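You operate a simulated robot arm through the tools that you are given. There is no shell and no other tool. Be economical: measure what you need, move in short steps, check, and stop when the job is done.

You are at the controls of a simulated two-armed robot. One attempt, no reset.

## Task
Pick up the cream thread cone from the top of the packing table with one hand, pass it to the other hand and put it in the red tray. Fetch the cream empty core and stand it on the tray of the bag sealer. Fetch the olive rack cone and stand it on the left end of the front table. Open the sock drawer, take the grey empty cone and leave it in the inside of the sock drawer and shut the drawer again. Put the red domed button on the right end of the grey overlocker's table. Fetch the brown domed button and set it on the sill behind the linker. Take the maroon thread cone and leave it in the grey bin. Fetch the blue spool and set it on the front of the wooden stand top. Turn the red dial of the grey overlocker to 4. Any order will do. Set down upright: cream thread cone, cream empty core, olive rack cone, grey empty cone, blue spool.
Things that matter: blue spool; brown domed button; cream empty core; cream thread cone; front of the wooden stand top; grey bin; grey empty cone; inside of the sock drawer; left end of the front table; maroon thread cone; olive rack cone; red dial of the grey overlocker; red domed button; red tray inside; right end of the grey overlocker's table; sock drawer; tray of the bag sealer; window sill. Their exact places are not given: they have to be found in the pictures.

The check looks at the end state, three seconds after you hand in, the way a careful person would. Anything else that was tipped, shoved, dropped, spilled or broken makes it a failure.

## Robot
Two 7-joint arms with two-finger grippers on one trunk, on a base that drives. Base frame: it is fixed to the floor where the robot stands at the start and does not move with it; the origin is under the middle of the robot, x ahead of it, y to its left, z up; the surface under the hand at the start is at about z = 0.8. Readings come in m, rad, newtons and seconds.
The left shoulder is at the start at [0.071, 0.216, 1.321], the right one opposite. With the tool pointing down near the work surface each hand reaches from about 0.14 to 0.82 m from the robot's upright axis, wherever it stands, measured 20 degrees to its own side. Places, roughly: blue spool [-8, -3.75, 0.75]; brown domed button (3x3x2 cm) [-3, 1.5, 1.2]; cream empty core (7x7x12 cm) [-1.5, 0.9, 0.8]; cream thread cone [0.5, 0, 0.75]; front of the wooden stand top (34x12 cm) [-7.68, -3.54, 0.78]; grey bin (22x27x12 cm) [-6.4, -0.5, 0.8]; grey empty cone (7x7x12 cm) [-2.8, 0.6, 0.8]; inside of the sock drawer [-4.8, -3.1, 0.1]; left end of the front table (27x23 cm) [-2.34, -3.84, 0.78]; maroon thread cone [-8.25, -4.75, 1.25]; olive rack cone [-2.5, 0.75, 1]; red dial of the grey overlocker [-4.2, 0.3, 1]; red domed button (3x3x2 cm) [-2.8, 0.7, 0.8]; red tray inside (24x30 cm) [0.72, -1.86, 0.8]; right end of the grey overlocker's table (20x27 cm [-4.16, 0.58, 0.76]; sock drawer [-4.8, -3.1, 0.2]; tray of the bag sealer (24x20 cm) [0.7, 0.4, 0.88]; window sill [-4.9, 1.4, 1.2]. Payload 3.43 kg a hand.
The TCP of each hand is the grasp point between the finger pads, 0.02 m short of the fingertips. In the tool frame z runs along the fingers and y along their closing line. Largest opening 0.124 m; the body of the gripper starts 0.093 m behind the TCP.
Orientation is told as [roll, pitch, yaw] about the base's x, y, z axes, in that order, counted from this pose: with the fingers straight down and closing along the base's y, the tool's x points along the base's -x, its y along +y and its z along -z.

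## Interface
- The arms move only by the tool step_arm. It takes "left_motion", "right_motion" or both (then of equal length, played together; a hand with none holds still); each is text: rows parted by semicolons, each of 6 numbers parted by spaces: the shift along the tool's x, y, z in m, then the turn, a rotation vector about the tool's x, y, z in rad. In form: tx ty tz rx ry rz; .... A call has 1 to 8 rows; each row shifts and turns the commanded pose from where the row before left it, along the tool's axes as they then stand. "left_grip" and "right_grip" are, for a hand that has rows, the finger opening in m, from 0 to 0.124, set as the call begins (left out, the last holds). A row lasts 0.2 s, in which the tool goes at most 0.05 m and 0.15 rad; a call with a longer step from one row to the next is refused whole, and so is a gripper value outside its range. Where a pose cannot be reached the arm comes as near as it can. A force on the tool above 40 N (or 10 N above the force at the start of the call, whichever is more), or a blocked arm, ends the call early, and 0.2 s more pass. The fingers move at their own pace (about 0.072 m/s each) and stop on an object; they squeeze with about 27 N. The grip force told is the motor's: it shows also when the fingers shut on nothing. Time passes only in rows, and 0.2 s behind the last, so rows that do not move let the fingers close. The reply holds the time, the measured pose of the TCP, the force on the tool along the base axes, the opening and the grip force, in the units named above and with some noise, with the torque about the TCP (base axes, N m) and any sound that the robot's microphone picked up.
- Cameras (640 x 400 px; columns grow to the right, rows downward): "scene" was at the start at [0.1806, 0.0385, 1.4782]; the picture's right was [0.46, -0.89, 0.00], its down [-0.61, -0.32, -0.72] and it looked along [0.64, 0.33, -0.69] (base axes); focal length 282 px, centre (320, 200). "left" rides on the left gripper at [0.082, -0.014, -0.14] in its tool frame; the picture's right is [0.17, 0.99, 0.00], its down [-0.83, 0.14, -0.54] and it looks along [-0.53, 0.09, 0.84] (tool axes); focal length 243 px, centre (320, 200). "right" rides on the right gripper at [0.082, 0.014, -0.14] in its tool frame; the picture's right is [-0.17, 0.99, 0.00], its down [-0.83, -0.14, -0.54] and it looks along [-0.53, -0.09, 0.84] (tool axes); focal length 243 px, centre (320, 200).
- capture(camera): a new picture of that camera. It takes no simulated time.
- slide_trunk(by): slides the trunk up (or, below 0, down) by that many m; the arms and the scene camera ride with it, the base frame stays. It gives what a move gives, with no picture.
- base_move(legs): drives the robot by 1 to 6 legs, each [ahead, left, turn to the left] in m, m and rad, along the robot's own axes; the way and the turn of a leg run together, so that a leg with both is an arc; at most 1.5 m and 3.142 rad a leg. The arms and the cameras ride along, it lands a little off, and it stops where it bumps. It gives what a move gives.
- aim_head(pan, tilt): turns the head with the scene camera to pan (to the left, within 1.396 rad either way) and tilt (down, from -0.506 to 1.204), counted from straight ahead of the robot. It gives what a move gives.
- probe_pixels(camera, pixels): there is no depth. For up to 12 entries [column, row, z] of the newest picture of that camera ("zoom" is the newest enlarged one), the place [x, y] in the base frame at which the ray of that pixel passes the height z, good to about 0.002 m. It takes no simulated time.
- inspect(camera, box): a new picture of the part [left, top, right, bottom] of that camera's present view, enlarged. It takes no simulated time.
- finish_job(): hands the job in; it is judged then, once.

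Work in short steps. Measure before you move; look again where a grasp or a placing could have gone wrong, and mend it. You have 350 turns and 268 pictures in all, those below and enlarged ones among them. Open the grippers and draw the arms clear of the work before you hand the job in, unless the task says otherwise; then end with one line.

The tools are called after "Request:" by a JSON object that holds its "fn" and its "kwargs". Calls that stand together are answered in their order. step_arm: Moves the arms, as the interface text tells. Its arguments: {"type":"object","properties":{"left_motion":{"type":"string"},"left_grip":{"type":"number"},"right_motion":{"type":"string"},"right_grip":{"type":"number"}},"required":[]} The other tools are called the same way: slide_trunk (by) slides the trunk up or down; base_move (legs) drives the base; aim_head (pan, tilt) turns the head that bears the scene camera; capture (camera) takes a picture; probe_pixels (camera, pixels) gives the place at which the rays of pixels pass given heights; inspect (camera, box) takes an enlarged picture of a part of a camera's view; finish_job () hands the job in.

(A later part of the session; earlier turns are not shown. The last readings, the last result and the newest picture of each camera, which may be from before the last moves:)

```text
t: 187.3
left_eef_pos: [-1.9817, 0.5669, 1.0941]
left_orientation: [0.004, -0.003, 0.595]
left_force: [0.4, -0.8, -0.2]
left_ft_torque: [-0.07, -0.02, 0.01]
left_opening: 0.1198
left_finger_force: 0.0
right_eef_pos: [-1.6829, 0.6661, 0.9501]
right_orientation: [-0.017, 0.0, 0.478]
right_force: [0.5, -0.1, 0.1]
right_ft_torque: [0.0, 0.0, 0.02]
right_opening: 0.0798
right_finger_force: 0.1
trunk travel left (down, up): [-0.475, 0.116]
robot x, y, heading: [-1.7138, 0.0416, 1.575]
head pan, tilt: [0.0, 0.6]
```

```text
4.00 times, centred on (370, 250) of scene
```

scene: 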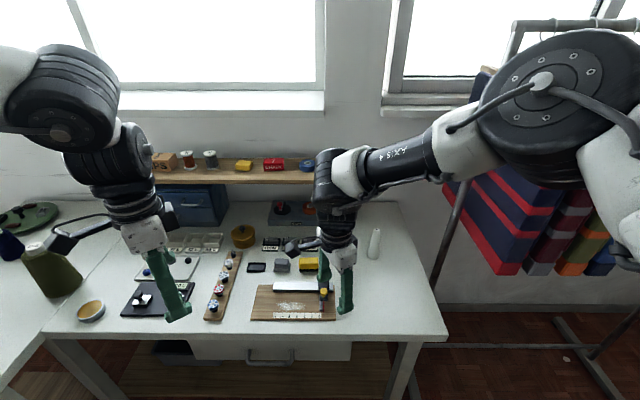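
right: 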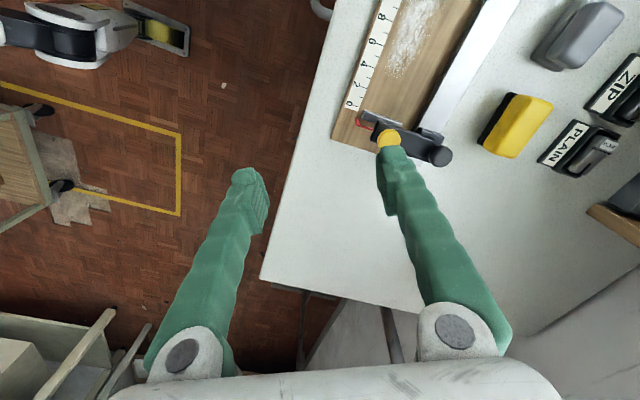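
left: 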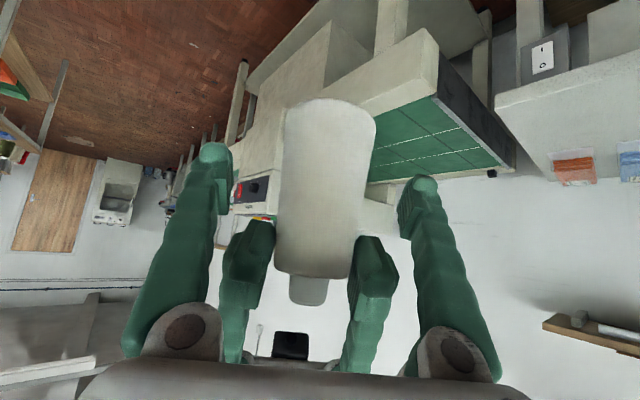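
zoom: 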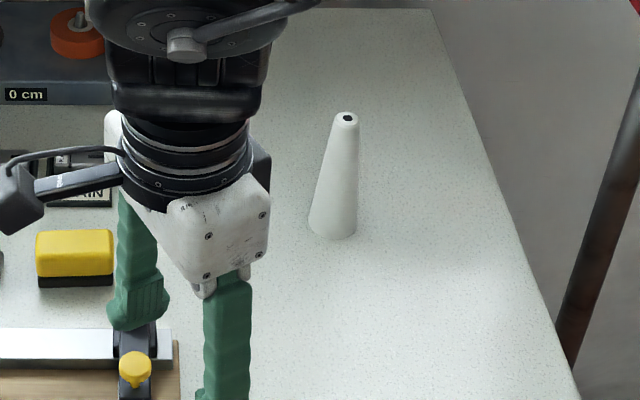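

The core stands near (-1.537, 0.953), top ~z 0.89. I strafe right and then forward so the right hand comes above it.

Request:
{"fn": "base_move", "kwargs": {"legs": [[0, -0.145, 0], [0.2, 0, 0]]}}

Request:
{"fn": "capture", "kwargs": {"camera": "right"}}

Request:
{"fn": "capture", "kwargs": {"camera": "scene"}}

```text
t: 191.3
left_eef_pos: [-1.8402, 0.7649, 1.0962]
left_orientation: [0.006, -0.004, 0.595]
left_force: [-0.1, -0.4, 0.2]
left_ft_torque: [-0.01, 0.0, 0.02]
left_opening: 0.1203
left_finger_force: 0.2
right_eef_pos: [-1.5421, 0.8648, 0.9514]
right_orientation: [-0.014, -0.001, 0.478]
right_force: [-0.9, 0.1, 0.0]
right_ft_torque: [0.04, -0.02, 0.03]
right_opening: 0.0798
right_finger_force: 0.1
trunk travel left (down, up): [-0.475, 0.116]
robot x, y, heading: [-1.5711, 0.2404, 1.573]
head pan, tilt: [0.0, 0.6]
```

```text
191 pictures are left
```

right: 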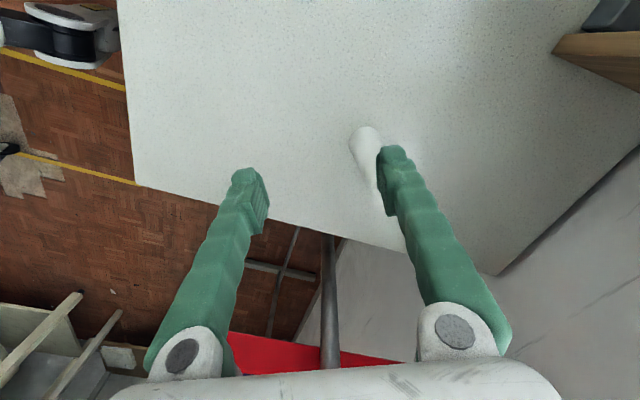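

```text
190 pictures are left
```

scene: 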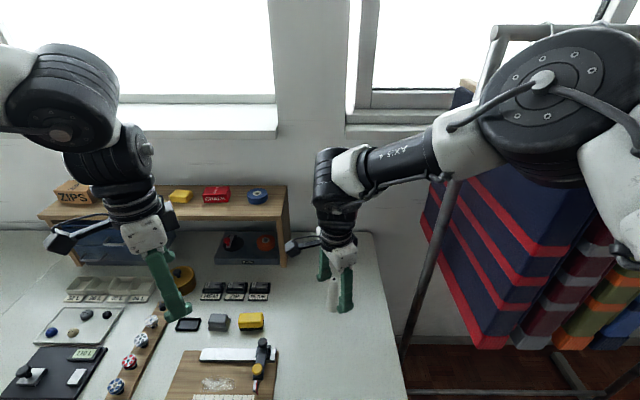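

Request:
{"fn": "probe_pixels", "kwargs": {"camera": "right", "pixels": [[362, 128, 0.78], [350, 140, 0.78], [362, 128, 0.8], [380, 190, 0.86]]}}

Request:
{"fn": "inspect", "kwargs": {"camera": "scene", "box": [280, 220, 400, 330]}}

```text
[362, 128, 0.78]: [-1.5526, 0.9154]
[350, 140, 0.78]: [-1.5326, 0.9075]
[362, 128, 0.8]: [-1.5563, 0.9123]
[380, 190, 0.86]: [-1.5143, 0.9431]
```

```text
3.64 times, centred on (340, 275) of scene
```

zoom: 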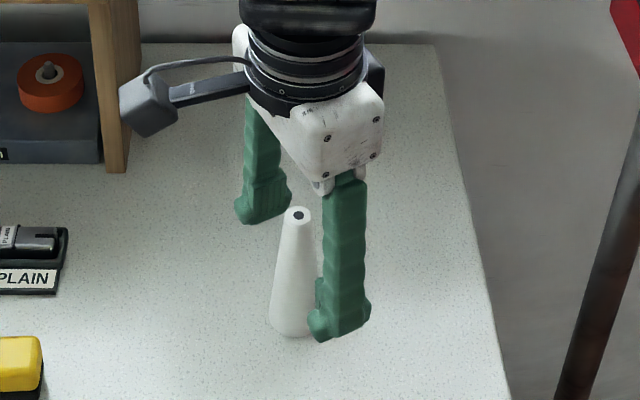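

Combining both views: table z≈0.80, core centre (-1.536,0.932), top ~0.91. I drive 0.068 forward so the hand is above it.

Request:
{"fn": "step_arm", "kwargs": {"right_motion": "0 0 -0.01 -0.014 0 0; 0 0 -0.01 0 0 0; 0 0 0 0 0 0", "right_grip": 0.1}}

Request:
{"fn": "base_move", "kwargs": {"legs": [[0.068, 0, 0]]}}

Request:
{"fn": "capture", "kwargs": {"camera": "right"}}

```text
t: 192.1
left_eef_pos: [-1.8408, 0.7664, 1.0945]
left_orientation: [0.003, -0.003, 0.595]
left_force: [-0.2, -0.3, 0.9]
left_ft_torque: [0.0, 0.02, 0.04]
left_opening: 0.1201
left_finger_force: 0.0
right_eef_pos: [-1.5362, 0.8671, 0.9672]
right_orientation: [-0.01, -0.004, 0.473]
right_force: [0.3, 1.3, -0.1]
right_ft_torque: [0.01, -0.01, 0.01]
right_opening: 0.0999
right_finger_force: 0.1
trunk travel left (down, up): [-0.475, 0.116]
robot x, y, heading: [-1.5694, 0.2416, 1.579]
head pan, tilt: [0.0, 0.6]
```

```text
t: 193.2
left_eef_pos: [-1.8396, 0.8301, 1.0962]
left_orientation: [0.006, -0.003, 0.593]
left_force: [0.1, 0.0, 0.6]
left_ft_torque: [0.01, -0.03, -0.03]
left_opening: 0.1202
left_finger_force: 0.1
right_eef_pos: [-1.5382, 0.9328, 0.9693]
right_orientation: [-0.003, -0.004, 0.471]
right_force: [0.4, 0.9, -0.5]
right_ft_torque: [0.02, 0.03, -0.01]
right_opening: 0.0997
right_finger_force: 0.0
trunk travel left (down, up): [-0.475, 0.116]
robot x, y, heading: [-1.5737, 0.3107, 1.584]
head pan, tilt: [0.0, 0.6]
```

```text
188 pictures are left
```

right: 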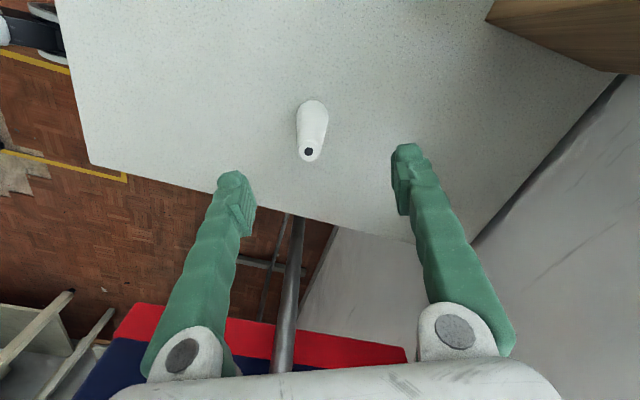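

The core's hole (308,152) shows it is ~1 cm toward -tool-y. I correct and descend to z≈0.845.

Request:
{"fn": "step_arm", "kwargs": {"right_motion": "0.004 -0.01 0 0 0 0; 0 0 0.03 0 0 0; 0 0 0.03 0 0 0; 0 0 0.03 0 0 0; 0 0 0.03 0 0 0; 0 0 0 0 0 0"}}

Request:
{"fn": "capture", "kwargs": {"camera": "right"}}

```text
t: 194.6
left_eef_pos: [-1.8411, 0.8318, 1.0944]
left_orientation: [0.003, -0.004, 0.593]
left_force: [0.3, 0.1, 0.3]
left_ft_torque: [0.04, -0.02, -0.01]
left_opening: 0.1199
left_finger_force: 0.0
right_eef_pos: [-1.5341, 0.9229, 0.8486]
right_orientation: [-0.005, -0.003, 0.47]
right_force: [0.6, 0.2, -0.2]
right_ft_torque: [0.03, 0.01, 0.02]
right_opening: 0.0999
right_finger_force: 0.1
trunk travel left (down, up): [-0.475, 0.116]
robot x, y, heading: [-1.571, 0.3111, 1.575]
head pan, tilt: [0.0, 0.6]
```

```text
187 pictures are left
```

right: 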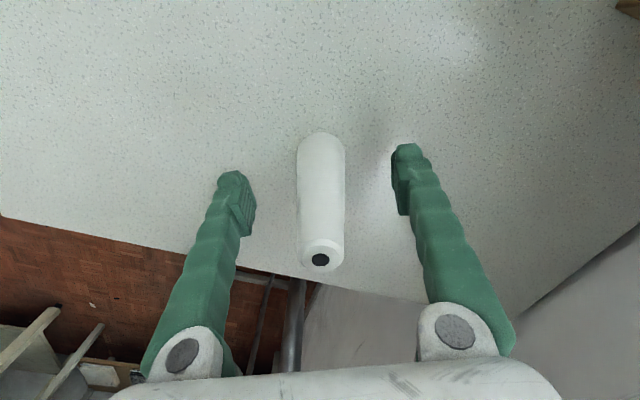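

Well centred; I close and lift.

Request:
{"fn": "step_arm", "kwargs": {"right_motion": "0 0 0 0 0 0; 0 0 0 0 0 0; 0 0 0 0 0 0; 0 0 0 0 0 0", "right_grip": 0.015}}

Request:
{"fn": "step_arm", "kwargs": {"right_motion": "0 0 -0.02 0 0 0; 0 0 -0.04 0 0 0; 0 0 -0.04 0 0 0; 0 0 0 0 0 0"}}

Request:
{"fn": "capture", "kwargs": {"camera": "right"}}

```text
t: 195.6
left_eef_pos: [-1.8412, 0.8328, 1.0949]
left_orientation: [0.003, -0.005, 0.593]
left_force: [0.1, -0.3, -0.7]
left_ft_torque: [0.0, -0.03, 0.0]
left_opening: 0.1202
left_finger_force: 0.1
right_eef_pos: [-1.5351, 0.9233, 0.8486]
right_orientation: [-0.005, -0.001, 0.469]
right_force: [0.3, 0.0, 0.2]
right_ft_torque: [0.01, 0.03, 0.01]
right_opening: 0.0329
right_finger_force: 26.3
trunk travel left (down, up): [-0.475, 0.116]
robot x, y, heading: [-1.5705, 0.3137, 1.575]
head pan, tilt: [0.0, 0.6]
```

```text
t: 196.6
left_eef_pos: [-1.8403, 0.8322, 1.0943]
left_orientation: [0.003, -0.002, 0.593]
left_force: [0.8, 1.0, 0.0]
left_ft_torque: [0.03, 0.01, -0.04]
left_opening: 0.1199
left_finger_force: 0.1
right_eef_pos: [-1.5363, 0.9234, 0.9488]
right_orientation: [-0.005, -0.002, 0.47]
right_force: [0.2, -0.1, -0.8]
right_ft_torque: [0.01, -0.03, 0.01]
right_opening: 0.0329
right_finger_force: 27.0
trunk travel left (down, up): [-0.475, 0.116]
robot x, y, heading: [-1.5729, 0.308, 1.576]
head pan, tilt: [0.0, 0.6]
```

```text
186 pictures are left
```

right: 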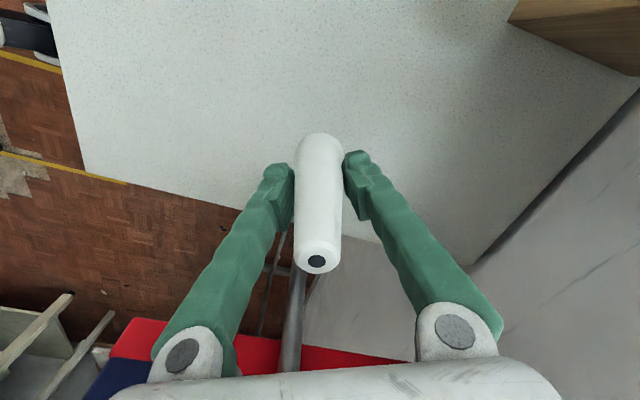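

Core held firmly. I raise it, back away, strafe right and turn to face +x toward the sealer.

Request:
{"fn": "step_arm", "kwargs": {"right_motion": "0 0 -0.04 0 0 0; 0 0 -0.04 0 0 0; 0 0 -0.03 0 0 0; 0 0 0 0 0 0"}}

Request:
{"fn": "base_move", "kwargs": {"legs": [[-0.26, 0, 0], [0, -1.05, 0], [0, 0, -1.57], [0.3, 0.4, 0]]}}

Request:
{"fn": "aim_head", "kwargs": {"pan": 0.1, "tilt": 0.75}}

Request:
{"fn": "capture", "kwargs": {"camera": "scene"}}

```text
t: 197.6
left_eef_pos: [-1.8397, 0.8321, 1.0944]
left_orientation: [0.003, -0.004, 0.593]
left_force: [-0.1, 0.4, -0.2]
left_ft_torque: [-0.02, 0.01, 0.0]
left_opening: 0.12
left_finger_force: 0.0
right_eef_pos: [-1.5357, 0.925, 1.0616]
right_orientation: [-0.005, -0.001, 0.469]
right_force: [-0.3, -0.2, 0.4]
right_ft_torque: [-0.02, 0.0, 0.01]
right_opening: 0.0326
right_finger_force: 26.9
trunk travel left (down, up): [-0.475, 0.116]
robot x, y, heading: [-1.5729, 0.3077, 1.582]
head pan, tilt: [0.0, 0.6]
```

```text
t: 224.4
left_eef_pos: [0.3187, 0.7116, 1.0951]
left_orientation: [0.003, -0.002, -1.009]
left_force: [-0.9, 0.2, 0.2]
left_ft_torque: [0.0, 0.04, 0.02]
left_opening: 0.1201
left_finger_force: 0.0
right_eef_pos: [0.4014, 0.4028, 1.0606]
right_orientation: [-0.006, -0.003, -1.132]
right_force: [0.2, -1.1, 0.0]
right_ft_torque: [-0.02, -0.01, 0.0]
right_opening: 0.0325
right_finger_force: 26.9
trunk travel left (down, up): [-0.475, 0.116]
robot x, y, heading: [-0.2083, 0.4556, -0.026]
head pan, tilt: [0.0, 0.6]
```

```text
t: 225.1
left_eef_pos: [0.3179, 0.7129, 1.0942]
left_orientation: [0.003, -0.004, -1.007]
left_force: [0.0, 0.0, 0.0]
left_ft_torque: [-0.01, 0.0, 0.0]
left_opening: 0.1202
left_finger_force: 0.1
right_eef_pos: [0.4006, 0.4044, 1.0609]
right_orientation: [-0.005, -0.001, -1.132]
right_force: [-1.7, 0.3, 0.3]
right_ft_torque: [0.0, 0.02, 0.04]
right_opening: 0.0323
right_finger_force: 26.7
trunk travel left (down, up): [-0.475, 0.116]
robot x, y, heading: [-0.2098, 0.461, -0.023]
head pan, tilt: [0.099, 0.75]
```

```text
185 pictures are left
```

scene: 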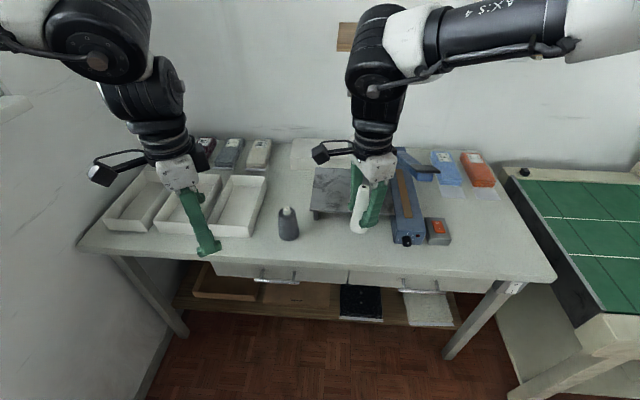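

Request:
{"fn": "inspect", "kwargs": {"camera": "scene", "box": [290, 140, 450, 250]}}

```text
3.64 times, centred on (370, 195) of scene
```

zoom: 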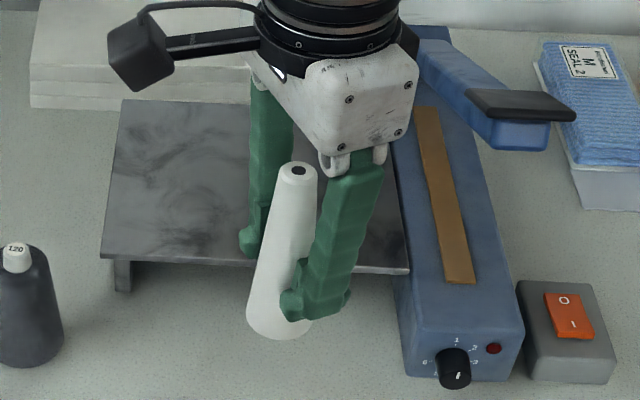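

Request:
{"fn": "probe_pixels", "kwargs": {"camera": "zoom", "pixels": [[100, 257, 0.82], [100, 257, 0.84], [100, 257, 0.86], [410, 272, 0.84], [120, 100, 0.84], [122, 291, 0.8], [283, 335, 1.01], [410, 272, 0.86]]}}

```text
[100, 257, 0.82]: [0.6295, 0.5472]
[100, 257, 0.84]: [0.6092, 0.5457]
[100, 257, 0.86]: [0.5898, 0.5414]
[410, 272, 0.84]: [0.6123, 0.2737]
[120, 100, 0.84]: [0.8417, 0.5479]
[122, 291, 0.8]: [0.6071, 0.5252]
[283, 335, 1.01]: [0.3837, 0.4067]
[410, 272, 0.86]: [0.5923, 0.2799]
```

The plate top is at z≈0.84, x 0.61–0.84, y 0.275–0.545. I drive forward 0.3 m to put the core above (0.71,0.44).

Request:
{"fn": "base_move", "kwargs": {"legs": [[0.305, 0.045, 0.023]]}}

Request:
{"fn": "capture", "kwargs": {"camera": "right"}}

```text
t: 227.5
left_eef_pos: [0.6102, 0.7689, 1.0951]
left_orientation: [0.007, -0.004, -0.977]
left_force: [0.3, -0.1, 0.5]
left_ft_torque: [0.01, 0.0, 0.03]
left_opening: 0.1198
left_finger_force: 0.1
right_eef_pos: [0.7017, 0.4645, 1.062]
right_orientation: [-0.006, -0.002, -1.105]
right_force: [-0.4, -0.8, -0.4]
right_ft_torque: [0.0, 0.05, 0.04]
right_opening: 0.0322
right_finger_force: 27.1
trunk travel left (down, up): [-0.475, 0.116]
robot x, y, heading: [0.0906, 0.5009, 0.007]
head pan, tilt: [0.099, 0.75]
```

```text
183 pictures are left
```

right: 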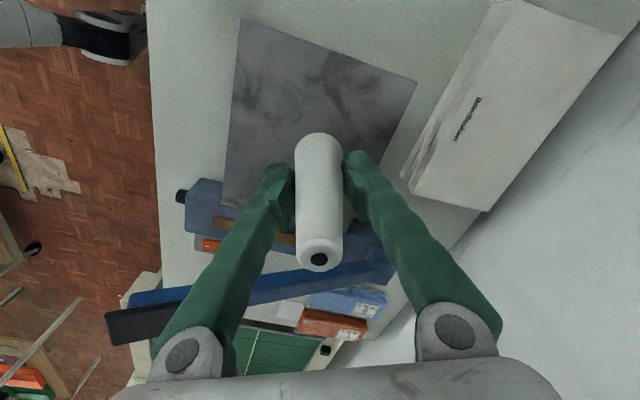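

Request:
{"fn": "step_arm", "kwargs": {"right_motion": "0 0 0.035 0 0 0; 0 0 0.035 0 0 0; 0 0 0.035 0 0 0; 0 0 0.035 0 0 0; 0 0 0.018 0 0 0; 0 0 0 0 0 0"}}

Request:
{"fn": "inspect", "kwargs": {"camera": "scene", "box": [270, 180, 430, 300]}}

```text
t: 228.6
left_eef_pos: [0.6099, 0.768, 1.0949]
left_orientation: [0.006, -0.003, -0.979]
left_force: [0.6, -0.2, -0.5]
left_ft_torque: [0.0, 0.03, -0.03]
left_opening: 0.1199
left_finger_force: 0.1
right_eef_pos: [0.7007, 0.4618, 0.9191]
right_orientation: [-0.008, -0.002, -1.105]
right_force: [-8.2, -3.0, 13.5]
right_ft_torque: [-0.03, 0.2, -0.04]
right_opening: 0.0324
right_finger_force: 26.7
trunk travel left (down, up): [-0.475, 0.116]
robot x, y, heading: [0.0856, 0.4964, 0.004]
head pan, tilt: [0.099, 0.75]
stopped in row 5 (right hand): the force on the tool passed its limit at 56 N (the readings are from after the stop); the commanded pose is now the measured one
```

```text
3.33 times, centred on (350, 240) of scene
```

zoom: 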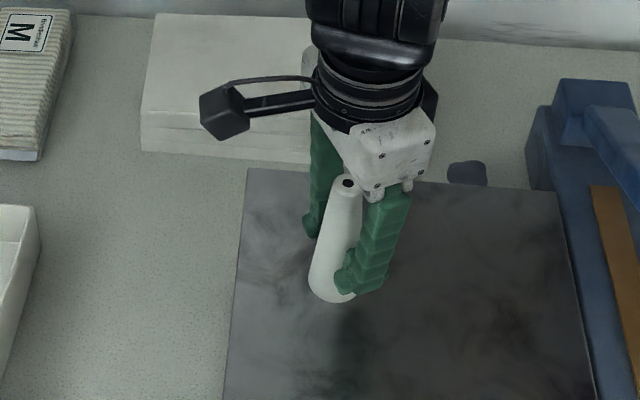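

Contact at the plate (its top is ~0.87). The core stands on the plate; I release and go up.

Request:
{"fn": "step_arm", "kwargs": {"right_motion": "0 0 -0.001 0 0 0; 0 0 0 0 0 0; 0 0 0 0 0 0; 0 0 0 0 0 0", "right_grip": 0.09}}

Request:
{"fn": "step_arm", "kwargs": {"right_motion": "0 0 -0.03 0 0 0; 0 0 -0.04 0 0 0; 0 0 -0.04 0 0 0; 0 0 -0.04 0 0 0; 0 0 0 0 0 0"}}

Request:
{"fn": "capture", "kwargs": {"camera": "scene"}}

Request:
{"fn": "capture", "kwargs": {"camera": "right"}}

```text
t: 229.6
left_eef_pos: [0.6106, 0.7691, 1.094]
left_orientation: [0.003, -0.004, -0.977]
left_force: [0.2, -0.3, 0.7]
left_ft_torque: [-0.02, 0.03, 0.01]
left_opening: 0.1199
left_finger_force: 0.0
right_eef_pos: [0.7021, 0.4628, 0.9175]
right_orientation: [-0.006, 0.0, -1.105]
right_force: [-0.1, -0.5, 0.7]
right_ft_torque: [0.03, 0.0, 0.01]
right_opening: 0.0901
right_finger_force: 0.0
trunk travel left (down, up): [-0.475, 0.116]
robot x, y, heading: [0.0851, 0.5017, 0.002]
head pan, tilt: [0.099, 0.75]
```

```text
t: 230.8
left_eef_pos: [0.6112, 0.7691, 1.0949]
left_orientation: [0.004, -0.003, -0.978]
left_force: [-0.1, 0.1, -0.5]
left_ft_torque: [-0.01, 0.01, -0.01]
left_opening: 0.1201
left_finger_force: 0.1
right_eef_pos: [0.7023, 0.4643, 1.0672]
right_orientation: [-0.007, -0.002, -1.104]
right_force: [0.0, -0.5, 0.6]
right_ft_torque: [0.0, 0.02, 0.0]
right_opening: 0.0899
right_finger_force: 0.0
trunk travel left (down, up): [-0.475, 0.116]
robot x, y, heading: [0.0867, 0.4995, 0.001]
head pan, tilt: [0.099, 0.75]
```

```text
181 pictures are left
```

scene: 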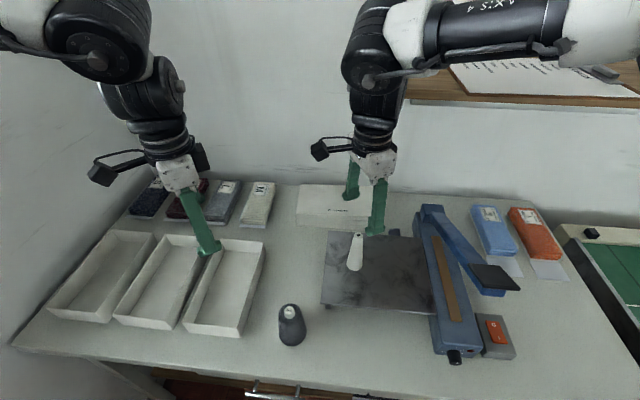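

```text
180 pictures are left
```

right: 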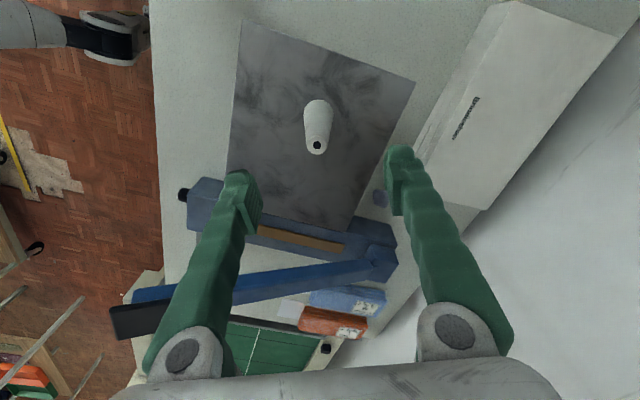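

Core stands upright on the sealer plate. Now I drive back toward the L-shaped bench.

Request:
{"fn": "base_move", "kwargs": {"legs": [[-0.7, 0, 0], [0, -0.45, 0], [0, 0, 1.57], [0, 1.25, 0], [0, 0, 0.6]]}}

Request:
{"fn": "aim_head", "kwargs": {"pan": 0.2, "tilt": 0.5}}

Request:
{"fn": "capture", "kwargs": {"camera": "scene"}}

```text
t: 233.3
left_eef_pos: [0.3374, 0.762, 1.0963]
left_orientation: [0.004, -0.006, -0.987]
left_force: [-0.9, 0.0, 0.6]
left_ft_torque: [-0.02, -0.11, 0.0]
left_opening: 0.1201
left_finger_force: 0.0
right_eef_pos: [0.4257, 0.4575, 1.0692]
right_orientation: [-0.005, -0.007, -1.114]
right_force: [-0.8, 0.2, -0.1]
right_ft_torque: [-0.02, -0.11, 0.01]
right_opening: 0.0901
right_finger_force: 0.0
trunk travel left (down, up): [-0.475, 0.116]
robot x, y, heading: [-0.1831, 0.4993, -0.008]
head pan, tilt: [0.099, 0.75]
stopped in leg 1: the robot was blocked; the commanded pose is now the measured one
```

```text
t: 234.1
left_eef_pos: [0.3439, 0.7611, 1.0942]
left_orientation: [0.001, -0.001, -0.988]
left_force: [0.4, -0.9, -0.5]
left_ft_torque: [0.02, 0.02, -0.02]
left_opening: 0.1202
left_finger_force: 0.0
right_eef_pos: [0.4313, 0.4561, 1.0652]
right_orientation: [-0.009, -0.004, -1.115]
right_force: [0.8, -0.2, -0.3]
right_ft_torque: [0.02, 0.01, 0.0]
right_opening: 0.0898
right_finger_force: 0.0
trunk travel left (down, up): [-0.475, 0.116]
robot x, y, heading: [-0.1822, 0.5001, -0.008]
head pan, tilt: [0.201, 0.499]
```

```text
179 pictures are left
```

scene: 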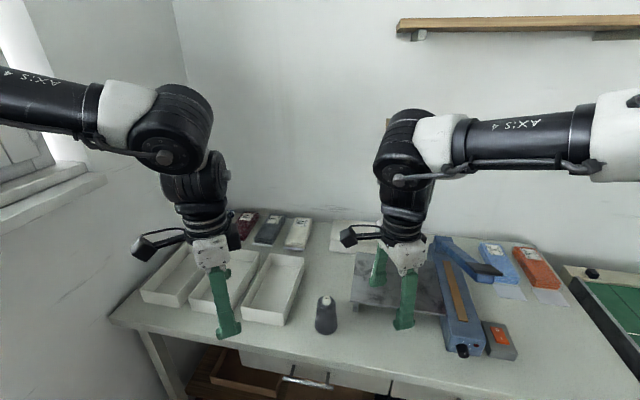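

Bumped into something behind (probably the garment rack foot). I go slightly forward, then right, and retrace my earlier way; first checking the rack afterwards.

Request:
{"fn": "base_move", "kwargs": {"legs": [[0.06, 0, 0], [0, -0.45, 0], [-0.45, 0, 0], [0, 0, 1.57]]}}

Request:
{"fn": "aim_head", "kwargs": {"pan": 0.0, "tilt": 0.4}}

Request:
{"fn": "capture", "kwargs": {"camera": "scene"}}

```text
t: 238.3
left_eef_pos: [0.4009, 0.548, 1.0935]
left_orientation: [0.003, -0.002, -0.98]
left_force: [-0.6, -0.9, -0.4]
left_ft_torque: [0.0, 0.02, -0.01]
left_opening: 0.1201
left_finger_force: 0.1
right_eef_pos: [0.4885, 0.2558, 1.0649]
right_orientation: [-0.003, 0.016, -1.079]
right_force: [-1.1, 9.6, -0.3]
right_ft_torque: [0.02, 0.08, 0.51]
right_opening: 0.0913
right_finger_force: 1.4
trunk travel left (down, up): [-0.475, 0.116]
robot x, y, heading: [-0.1205, 0.2829, 0.005]
head pan, tilt: [0.201, 0.499]
stopped in leg 2: the force on the tool passed its limit at 47 N (the readings are from after the stop); the commanded pose is now the measured one
```

```text
t: 239.0
left_eef_pos: [0.4005, 0.5501, 1.0925]
left_orientation: [0.003, -0.004, -0.977]
left_force: [-0.3, 0.6, 0.2]
left_ft_torque: [-0.03, 0.0, 0.0]
left_opening: 0.1198
left_finger_force: 0.1
right_eef_pos: [0.4878, 0.2565, 1.0655]
right_orientation: [-0.004, 0.013, -1.083]
right_force: [-2.3, 10.4, 0.2]
right_ft_torque: [0.07, 0.02, 0.57]
right_opening: 0.0912
right_finger_force: 1.2
trunk travel left (down, up): [-0.475, 0.116]
robot x, y, heading: [-0.1206, 0.2831, 0.001]
head pan, tilt: [0.0, 0.4]
```

```text
178 pictures are left
```

scene: 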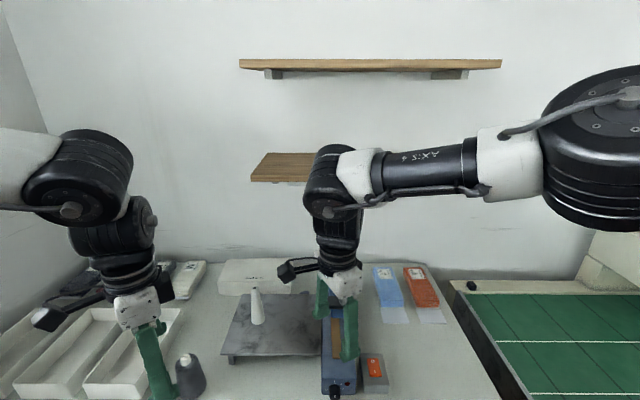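

The right finger touched the sealer's raised paddle while strafing. I move left to release it, then raise the hand above it.

Request:
{"fn": "base_move", "kwargs": {"legs": [[0, 0.07, 0]]}}

Request:
{"fn": "step_arm", "kwargs": {"right_motion": "0 0 -0.04 0 0 0; 0 0 -0.04 0 0 0; 0 0 -0.03 0 0 0; 0 0 0 0 0 0"}}

Request:
{"fn": "aim_head", "kwargs": {"pan": 0.0, "tilt": 0.75}}

Request:
{"fn": "capture", "kwargs": {"camera": "scene"}}

```text
t: 240.6
left_eef_pos: [0.4006, 0.6168, 1.0939]
left_orientation: [0.001, -0.002, -0.979]
left_force: [0.3, -0.7, 0.8]
left_ft_torque: [0.0, 0.03, 0.04]
left_opening: 0.1199
left_finger_force: 0.1
right_eef_pos: [0.4882, 0.3235, 1.0672]
right_orientation: [-0.004, 0.015, -1.085]
right_force: [0.4, -0.5, -0.6]
right_ft_torque: [0.0, 0.01, 0.01]
right_opening: 0.0899
right_finger_force: 0.0
trunk travel left (down, up): [-0.475, 0.116]
robot x, y, heading: [-0.1236, 0.349, 0.004]
head pan, tilt: [0.0, 0.4]
```

```text
t: 241.6
left_eef_pos: [0.4004, 0.6181, 1.0927]
left_orientation: [0.002, -0.001, -0.978]
left_force: [-0.3, 0.2, 0.2]
left_ft_torque: [0.02, -0.03, -0.01]
left_opening: 0.1199
left_finger_force: 0.2
right_eef_pos: [0.4884, 0.3231, 1.175]
right_orientation: [-0.007, 0.012, -1.083]
right_force: [1.0, -0.2, 0.4]
right_ft_torque: [-0.01, 0.02, 0.0]
right_opening: 0.0903
right_finger_force: 0.1
trunk travel left (down, up): [-0.475, 0.116]
robot x, y, heading: [-0.1258, 0.3471, 0.003]
head pan, tilt: [0.0, 0.4]
```

```text
t: 242.5
left_eef_pos: [0.4002, 0.6189, 1.0942]
left_orientation: [0.003, -0.003, -0.98]
left_force: [-0.3, 0.5, 0.7]
left_ft_torque: [-0.01, 0.01, -0.01]
left_opening: 0.1197
left_finger_force: 0.0
right_eef_pos: [0.4903, 0.3237, 1.1746]
right_orientation: [-0.006, 0.011, -1.083]
right_force: [-1.0, -0.2, 1.2]
right_ft_torque: [0.0, -0.01, 0.04]
right_opening: 0.09
right_finger_force: 0.1
trunk travel left (down, up): [-0.475, 0.116]
robot x, y, heading: [-0.1259, 0.3474, 0.003]
head pan, tilt: [0.0, 0.75]
```

```text
177 pictures are left
```

scene: 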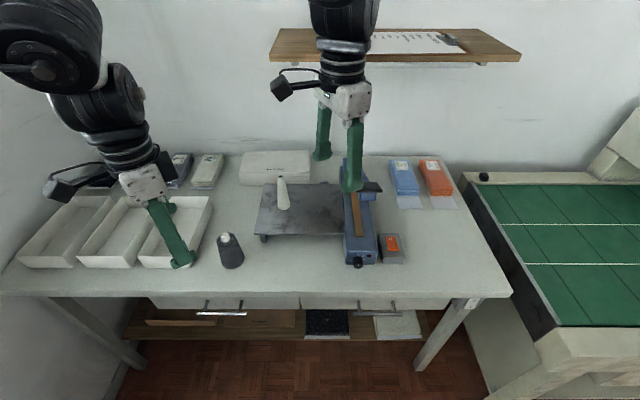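

Everything stands as before. With the hand now above the paddle I strafe right, back up and turn as on my earlier path.

Request:
{"fn": "base_move", "kwargs": {"legs": [[0, -0.3, 0], [-0.4, 0, 0], [0, 0, 1.57], [0, 1.25, 0], [0, 0, 0.6]]}}

Request:
{"fn": "aim_head", "kwargs": {"pan": 0.2, "tilt": 0.5}}

Request:
{"fn": "capture", "kwargs": {"camera": "scene"}}

```text
t: 273.3
left_eef_pos: [-2.269, 0.3495, 1.0945]
left_orientation: [0.002, -0.003, 1.169]
left_force: [0.5, -0.1, -0.9]
left_ft_torque: [0.03, 0.01, -0.01]
left_opening: 0.1201
left_finger_force: 0.1
right_eef_pos: [-2.0712, 0.5853, 1.1745]
right_orientation: [-0.005, 0.013, 1.067]
right_force: [-0.4, 0.5, -0.9]
right_ft_torque: [-0.02, 0.02, 0.01]
right_opening: 0.0902
right_finger_force: 0.0
trunk travel left (down, up): [-0.475, 0.116]
robot x, y, heading: [-1.7591, 0.0587, 2.16]
head pan, tilt: [0.0, 0.75]
```

```text
t: 274.1
left_eef_pos: [-2.2674, 0.3503, 1.0935]
left_orientation: [0.001, -0.002, 1.173]
left_force: [1.0, 0.2, -0.1]
left_ft_torque: [-0.03, 0.01, -0.01]
left_opening: 0.1199
left_finger_force: 0.1
right_eef_pos: [-2.0703, 0.586, 1.1747]
right_orientation: [-0.005, 0.011, 1.067]
right_force: [0.2, 0.3, 0.9]
right_ft_torque: [0.0, -0.04, -0.02]
right_opening: 0.09
right_finger_force: 0.1
trunk travel left (down, up): [-0.475, 0.116]
robot x, y, heading: [-1.7588, 0.0591, 2.158]
head pan, tilt: [0.201, 0.499]
```

```text
176 pictures are left
```

scene: 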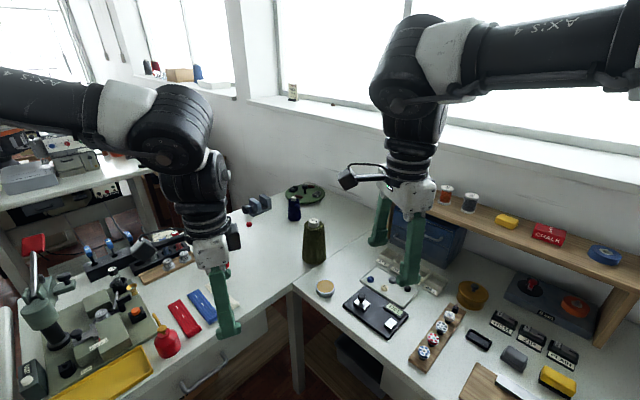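

Request:
{"fn": "inspect", "kwargs": {"camera": "scene", "box": [180, 170, 340, 300]}}

Request:
{"fn": "inspect", "kwargs": {"camera": "scene", "box": [240, 60, 400, 160]}}

```text
3.08 times, centred on (260, 235) of scene
```

zoom: 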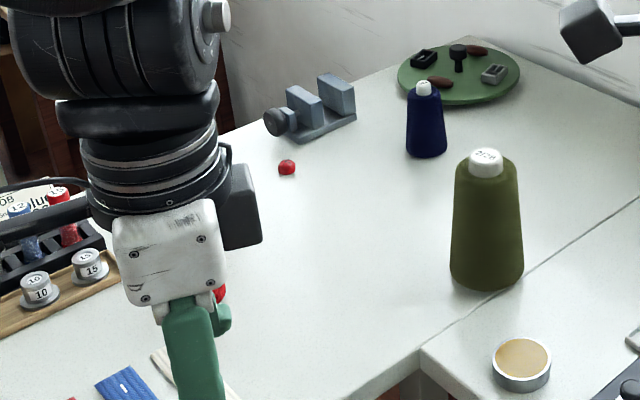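

```text
4.00 times, centred on (320, 110) of scene
```

zoom: 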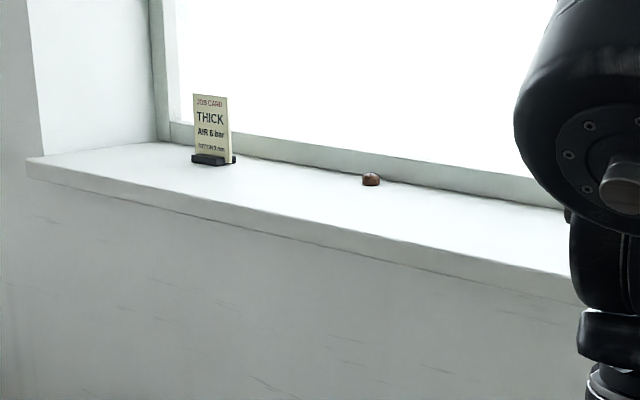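

Request:
{"fn": "probe_pixels", "kwargs": {"camera": "scene", "pixels": [[249.3, 224.3, 0.81], [314.3, 263.5, 0.8], [303, 250, 0.8], [325, 250, 0.8], [314.3, 220, 0.98], [332.5, 105, 1.15], [332.5, 105, 1.2], [332.5, 105, 1.25], [279, 94, 1.2], [335, 138, 1.2], [294, 290, 0.8], [200, 345, 0.8]]}}

```text
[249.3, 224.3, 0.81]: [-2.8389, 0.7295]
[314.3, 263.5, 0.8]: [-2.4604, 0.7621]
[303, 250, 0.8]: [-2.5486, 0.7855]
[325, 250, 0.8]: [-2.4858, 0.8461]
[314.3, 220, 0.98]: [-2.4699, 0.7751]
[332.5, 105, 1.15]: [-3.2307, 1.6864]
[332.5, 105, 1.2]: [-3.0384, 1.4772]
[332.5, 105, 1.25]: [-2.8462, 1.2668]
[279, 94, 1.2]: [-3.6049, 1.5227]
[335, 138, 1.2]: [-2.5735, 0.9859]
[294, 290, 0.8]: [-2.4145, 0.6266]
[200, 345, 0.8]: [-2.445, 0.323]
```

The red button is at (-2.84,0.73), the olive cone near (-2.49,0.79, top 0.965), brown button on the sill near (-3.04,1.48). I turn toward the red button and drive into the inner corner of the L.

Request:
{"fn": "base_move", "kwargs": {"legs": [[0, 0, 0.52], [0.42, -0.1, 0]]}}

Request:
{"fn": "aim_head", "kwargs": {"pan": 0.0, "tilt": 0.8}}

Request:
{"fn": "capture", "kwargs": {"camera": "scene"}}

Request:
{"fn": "capture", "kwargs": {"camera": "right"}}

```text
t: 279.1
left_eef_pos: [-2.6672, 0.3338, 1.0926]
left_orientation: [0.002, -0.003, 1.694]
left_force: [0.6, 0.4, -0.1]
left_ft_torque: [0.01, 0.03, -0.03]
left_opening: 0.1199
left_finger_force: 0.1
right_eef_pos: [-2.6126, 0.6381, 1.1742]
right_orientation: [-0.005, 0.011, 1.588]
right_force: [0.0, -0.6, -0.1]
right_ft_torque: [0.01, 0.02, 0.01]
right_opening: 0.09
right_finger_force: 0.1
trunk travel left (down, up): [-0.475, 0.116]
robot x, y, heading: [-2.0804, 0.3394, 2.675]
head pan, tilt: [0.201, 0.499]
```

```text
t: 279.9
left_eef_pos: [-2.6673, 0.3357, 1.0937]
left_orientation: [0.001, -0.002, 1.692]
left_force: [-0.2, 0.1, 0.9]
left_ft_torque: [-0.02, -0.01, 0.01]
left_opening: 0.1202
left_finger_force: 0.1
right_eef_pos: [-2.6135, 0.6379, 1.174]
right_orientation: [-0.007, 0.013, 1.59]
right_force: [-0.4, -0.9, -0.9]
right_ft_torque: [-0.02, -0.02, 0.02]
right_opening: 0.09
right_finger_force: 0.1
trunk travel left (down, up): [-0.475, 0.116]
robot x, y, heading: [-2.0777, 0.3403, 2.678]
head pan, tilt: [0.0, 0.799]
```

```text
173 pictures are left
```

scene: 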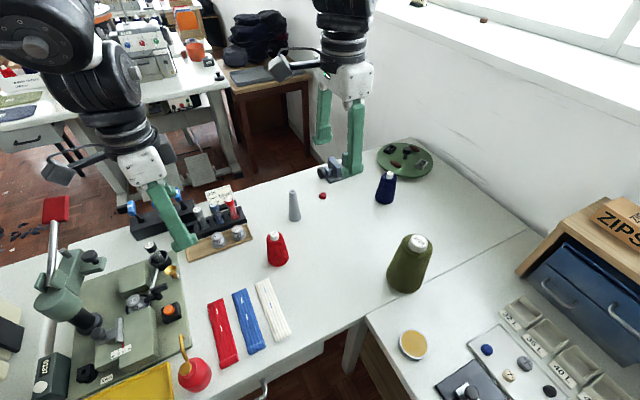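

```text
172 pictures are left
```

right: 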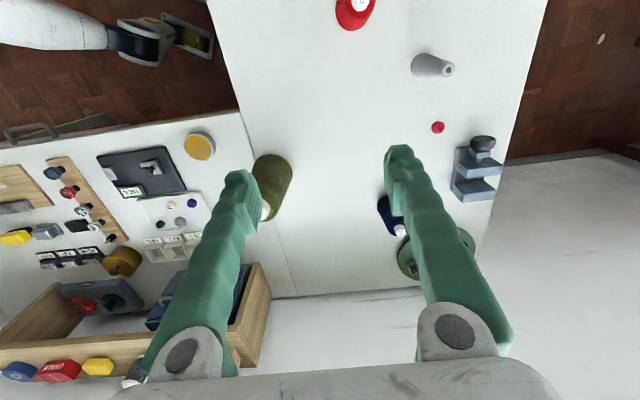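

Request:
{"fn": "probe_pixels", "kwargs": {"camera": "right", "pixels": [[438, 127, 0.81], [438, 127, 0.8], [415, 62, 0.8], [447, 69, 0.9], [382, 205, 0.85], [270, 165, 0.8], [266, 210, 0.965]]}}

Request:
{"fn": "probe_pixels", "kwargs": {"camera": "scene", "pixels": [[322, 196, 0.81], [294, 219, 0.8], [293, 192, 0.92], [386, 203, 0.8], [405, 291, 0.8], [418, 240, 0.965], [346, 371, 0.8]]}}

```text
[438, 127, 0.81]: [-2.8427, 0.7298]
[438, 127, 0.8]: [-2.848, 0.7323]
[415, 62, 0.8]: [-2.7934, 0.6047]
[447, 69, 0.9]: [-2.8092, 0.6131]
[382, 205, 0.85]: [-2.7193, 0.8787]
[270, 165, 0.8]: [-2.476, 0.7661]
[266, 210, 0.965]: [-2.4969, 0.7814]
```

```text
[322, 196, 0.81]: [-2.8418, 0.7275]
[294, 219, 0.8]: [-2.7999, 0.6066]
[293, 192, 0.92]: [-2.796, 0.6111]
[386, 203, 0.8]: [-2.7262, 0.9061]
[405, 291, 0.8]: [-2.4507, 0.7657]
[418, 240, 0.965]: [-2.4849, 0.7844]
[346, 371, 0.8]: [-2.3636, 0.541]
```

Red button confirmed at (-2.842,0.729); grey cone at (-2.81,0.61). I nudge the base 0.08 forward and extend the right arm toward the button while lowering.

Request:
{"fn": "base_move", "kwargs": {"legs": [[0.08, 0, 0]]}}

Request:
{"fn": "step_arm", "kwargs": {"right_motion": "0 0 0.04 0 0 0; 0 0 0.04 0 0 0; 0 0 0.04 0 0 0; 0 0 0.03 0 0 0; -0.015 0.04 0 0 0 0; -0.015 0.04 0 0 0 0; -0.015 0.04 0 0 0 0; -0.01 0.037 0 0 0 0", "right_grip": 0.07}}

Request:
{"fn": "capture", "kwargs": {"camera": "right"}}

```text
t: 281.0
left_eef_pos: [-2.7385, 0.3689, 1.094]
left_orientation: [0.003, -0.002, 1.694]
left_force: [0.2, -0.8, 0.7]
left_ft_torque: [0.01, 0.07, -0.01]
left_opening: 0.12
left_finger_force: 0.1
right_eef_pos: [-2.6833, 0.6728, 1.1764]
right_orientation: [-0.006, 0.013, 1.593]
right_force: [-1.3, 0.8, 0.9]
right_ft_torque: [0.03, 0.01, -0.01]
right_opening: 0.09
right_finger_force: 0.1
trunk travel left (down, up): [-0.475, 0.116]
robot x, y, heading: [-2.1459, 0.3747, 2.677]
head pan, tilt: [0.0, 0.799]
```

```text
t: 283.0
left_eef_pos: [-2.7389, 0.3703, 1.093]
left_orientation: [0.0, -0.001, 1.695]
left_force: [0.0, -0.2, -0.5]
left_ft_torque: [-0.04, -0.02, 0.02]
left_opening: 0.1202
left_finger_force: 0.0
right_eef_pos: [-2.7696, 0.7721, 1.0229]
right_orientation: [-0.001, 0.026, 1.488]
right_force: [0.1, -0.7, -0.6]
right_ft_torque: [0.01, -0.02, 0.0]
right_opening: 0.0699
right_finger_force: 0.1
right hand out of reach, approached as far as the arm can: row 7, 8
trunk travel left (down, up): [-0.475, 0.116]
robot x, y, heading: [-2.1488, 0.3728, 2.679]
head pan, tilt: [0.0, 0.799]
stopped in row 8 (right hand): the arm was blocked; the commanded pose is now the measured one
```

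```text
171 pictures are left
```

right: 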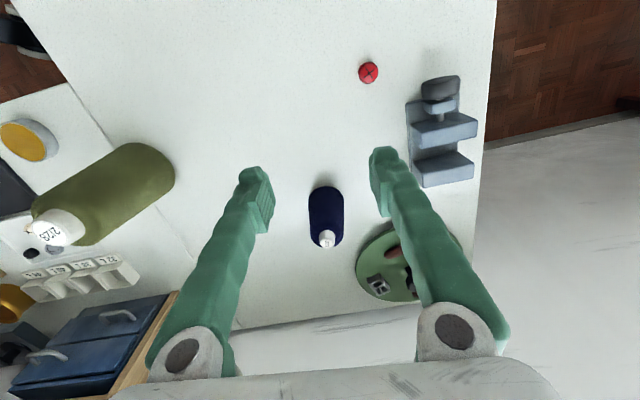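

I've reached past in y; I correct toward the button while turning the wrist a bit more negative in yaw for freedom.

Request:
{"fn": "step_arm", "kwargs": {"right_motion": "0.03 0 0.02 0 0 0.14; 0.02 0 0.02 0 0 0.14; 0 0.03 0.01 0 0 0; 0 0.03 0 0 0 0; 0 0 0 0 0 0"}}

Request:
{"fn": "capture", "kwargs": {"camera": "right"}}

```text
t: 284.4
left_eef_pos: [-2.7378, 0.3694, 1.0944]
left_orientation: [0.002, -0.002, 1.697]
left_force: [0.2, -0.4, -0.1]
left_ft_torque: [0.03, -0.01, -0.02]
left_opening: 0.1203
left_finger_force: 0.1
right_eef_pos: [-2.7731, 0.7529, 0.9856]
right_orientation: [-0.008, 0.031, 1.157]
right_force: [-0.4, -0.5, 0.1]
right_ft_torque: [-0.01, 0.0, -0.01]
right_opening: 0.07
right_finger_force: 0.1
right hand out of reach, approached as far as the arm can: row 3, 4
trunk travel left (down, up): [-0.475, 0.116]
robot x, y, heading: [-2.1521, 0.3731, 2.677]
head pan, tilt: [0.0, 0.799]
stopped in row 5 (right hand): the arm was blocked; the commanded pose is now the measured one
```

```text
170 pictures are left
```

right: 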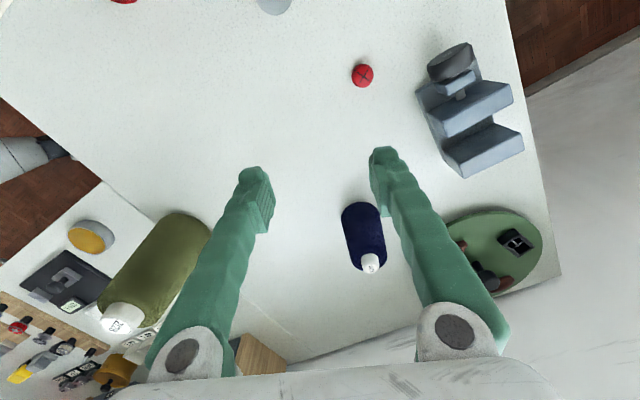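

Request:
{"fn": "base_move", "kwargs": {"legs": [[0.055, 0, 0]]}}

Request:
{"fn": "step_arm", "kwargs": {"right_motion": "0.01 0.01 0 0 0 0.1; 0.01 0.01 0 0 0 0.1; 0 0 0 0 0 0"}}

Request:
{"fn": "capture", "kwargs": {"camera": "right"}}

```text
t: 285.4
left_eef_pos: [-2.7854, 0.3926, 1.095]
left_orientation: [0.003, -0.004, 1.694]
left_force: [-0.3, 0.3, -0.1]
left_ft_torque: [0.02, 0.0, -0.01]
left_opening: 0.12
left_finger_force: 0.1
right_eef_pos: [-2.8223, 0.7748, 0.9894]
right_orientation: [-0.006, 0.032, 1.16]
right_force: [-0.1, -0.6, 0.5]
right_ft_torque: [0.01, 0.01, -0.03]
right_opening: 0.0704
right_finger_force: 0.1
trunk travel left (down, up): [-0.475, 0.116]
robot x, y, heading: [-2.2017, 0.3969, 2.675]
head pan, tilt: [0.0, 0.799]
```

```text
t: 286.4
left_eef_pos: [-2.7876, 0.3943, 1.0933]
left_orientation: [0.002, -0.001, 1.693]
left_force: [0.1, -0.3, 0.4]
left_ft_torque: [-0.05, 0.05, -0.01]
left_opening: 0.1199
left_finger_force: 0.0
right_eef_pos: [-2.8063, 0.7721, 0.9701]
right_orientation: [-0.028, 0.001, 0.976]
right_force: [0.0, -0.8, 0.1]
right_ft_torque: [-0.02, 0.0, -0.01]
right_opening: 0.0701
right_finger_force: 0.0
right hand out of reach, approached as far as the arm can: row 1, 2
trunk travel left (down, up): [-0.475, 0.116]
robot x, y, heading: [-2.2028, 0.4015, 2.68]
head pan, tilt: [0.0, 0.799]
stopped in row 3 (right hand): the arm was blocked; the commanded pose is now the measured one
```

```text
169 pictures are left
```

right: 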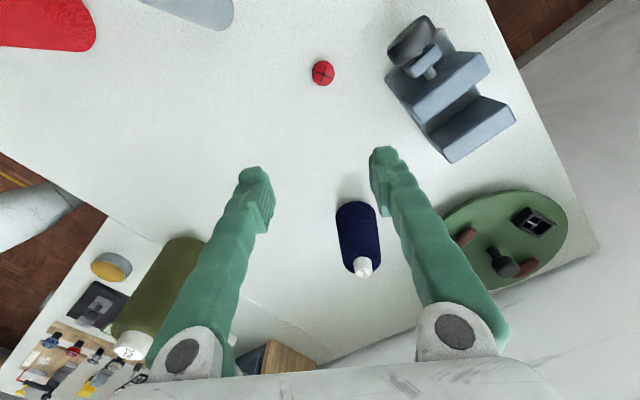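

I swing the hand onto the button's bearing by turning the base +0.077.

Request:
{"fn": "base_move", "kwargs": {"legs": [[0.01, 0, 0.08]]}}

Request:
{"fn": "capture", "kwargs": {"camera": "right"}}

```text
t: 287.4
left_eef_pos: [-2.7928, 0.3519, 1.0931]
left_orientation: [0.003, -0.005, 1.775]
left_force: [0.5, -0.4, -0.1]
left_ft_torque: [0.01, 0.02, -0.02]
left_opening: 0.1199
left_finger_force: 0.0
right_eef_pos: [-2.8448, 0.7282, 0.9711]
right_orientation: [-0.029, 0.003, 1.06]
right_force: [0.6, 1.2, 0.8]
right_ft_torque: [-0.01, 0.01, 0.02]
right_opening: 0.0701
right_finger_force: 0.0
trunk travel left (down, up): [-0.475, 0.116]
robot x, y, heading: [-2.2113, 0.402, 2.759]
head pan, tilt: [0.0, 0.799]
```

```text
168 pictures are left
```

right: 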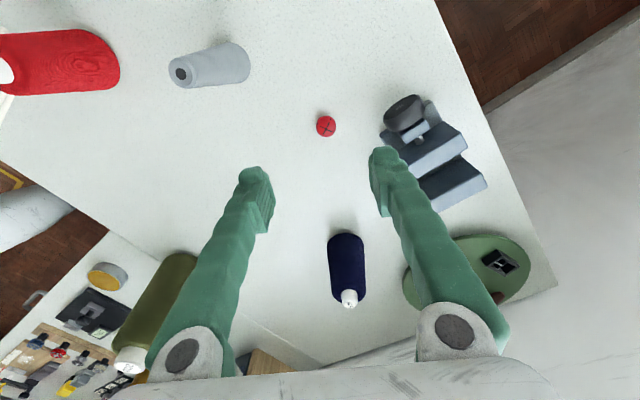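

The button (326,127) is exactly under the hand. I descend to z≈0.826.

Request:
{"fn": "step_arm", "kwargs": {"right_motion": "0 0.002 0.03 0 0 0; 0 0 0.03 0 0 0; 0 0 0.03 0 0 0; 0 0 0.03 0 0 0; 0 0 0.02 0 0 0; 0 0 0 0 0 0", "right_grip": 0.055}}

Request:
{"fn": "capture", "kwargs": {"camera": "right"}}

```text
t: 288.8
left_eef_pos: [-2.7951, 0.3509, 1.0938]
left_orientation: [0.001, -0.002, 1.776]
left_force: [-0.4, -0.1, 1.1]
left_ft_torque: [0.01, 0.04, -0.01]
left_opening: 0.12
left_finger_force: 0.2
right_eef_pos: [-2.8272, 0.7124, 0.8337]
right_orientation: [-0.029, 0.005, 1.058]
right_force: [-0.1, -0.1, 0.3]
right_ft_torque: [-0.02, -0.03, -0.02]
right_opening: 0.0551
right_finger_force: 0.0
right hand out of reach, approached as far as the arm can: row 3, 4
trunk travel left (down, up): [-0.475, 0.116]
robot x, y, heading: [-2.2029, 0.4003, 2.76]
head pan, tilt: [0.0, 0.799]
```

```text
167 pictures are left
```

right: 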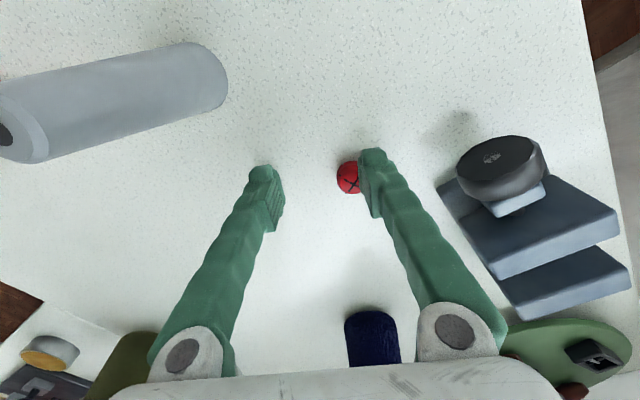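

The hand drifted short by 2 cm along its closing line, which is about the driving direction; I drive forward 0.02.

Request:
{"fn": "base_move", "kwargs": {"legs": [[0.022, 0, 0]]}}

Request:
{"fn": "capture", "kwargs": {"camera": "right"}}

```text
t: 289.6
left_eef_pos: [-2.8112, 0.3577, 1.095]
left_orientation: [0.005, -0.002, 1.774]
left_force: [-0.8, 0.0, -0.6]
left_ft_torque: [0.04, 0.04, 0.03]
left_opening: 0.1199
left_finger_force: 0.1
right_eef_pos: [-2.8454, 0.7201, 0.8371]
right_orientation: [-0.027, 0.004, 1.06]
right_force: [0.6, -0.5, -0.5]
right_ft_torque: [0.06, 0.03, -0.02]
right_opening: 0.0547
right_finger_force: 0.0
trunk travel left (down, up): [-0.475, 0.116]
robot x, y, heading: [-2.2298, 0.4077, 2.756]
head pan, tilt: [0.0, 0.799]
```

```text
166 pictures are left
```

right: 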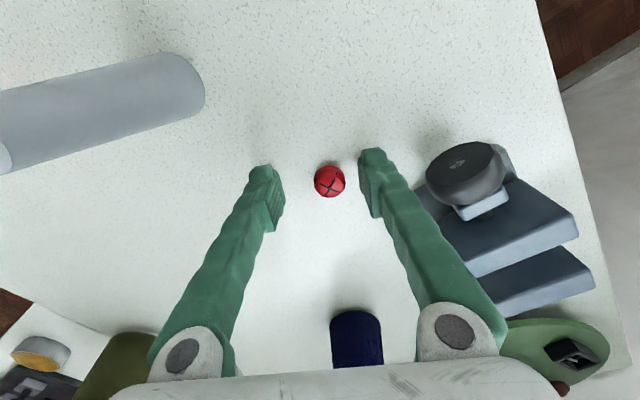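

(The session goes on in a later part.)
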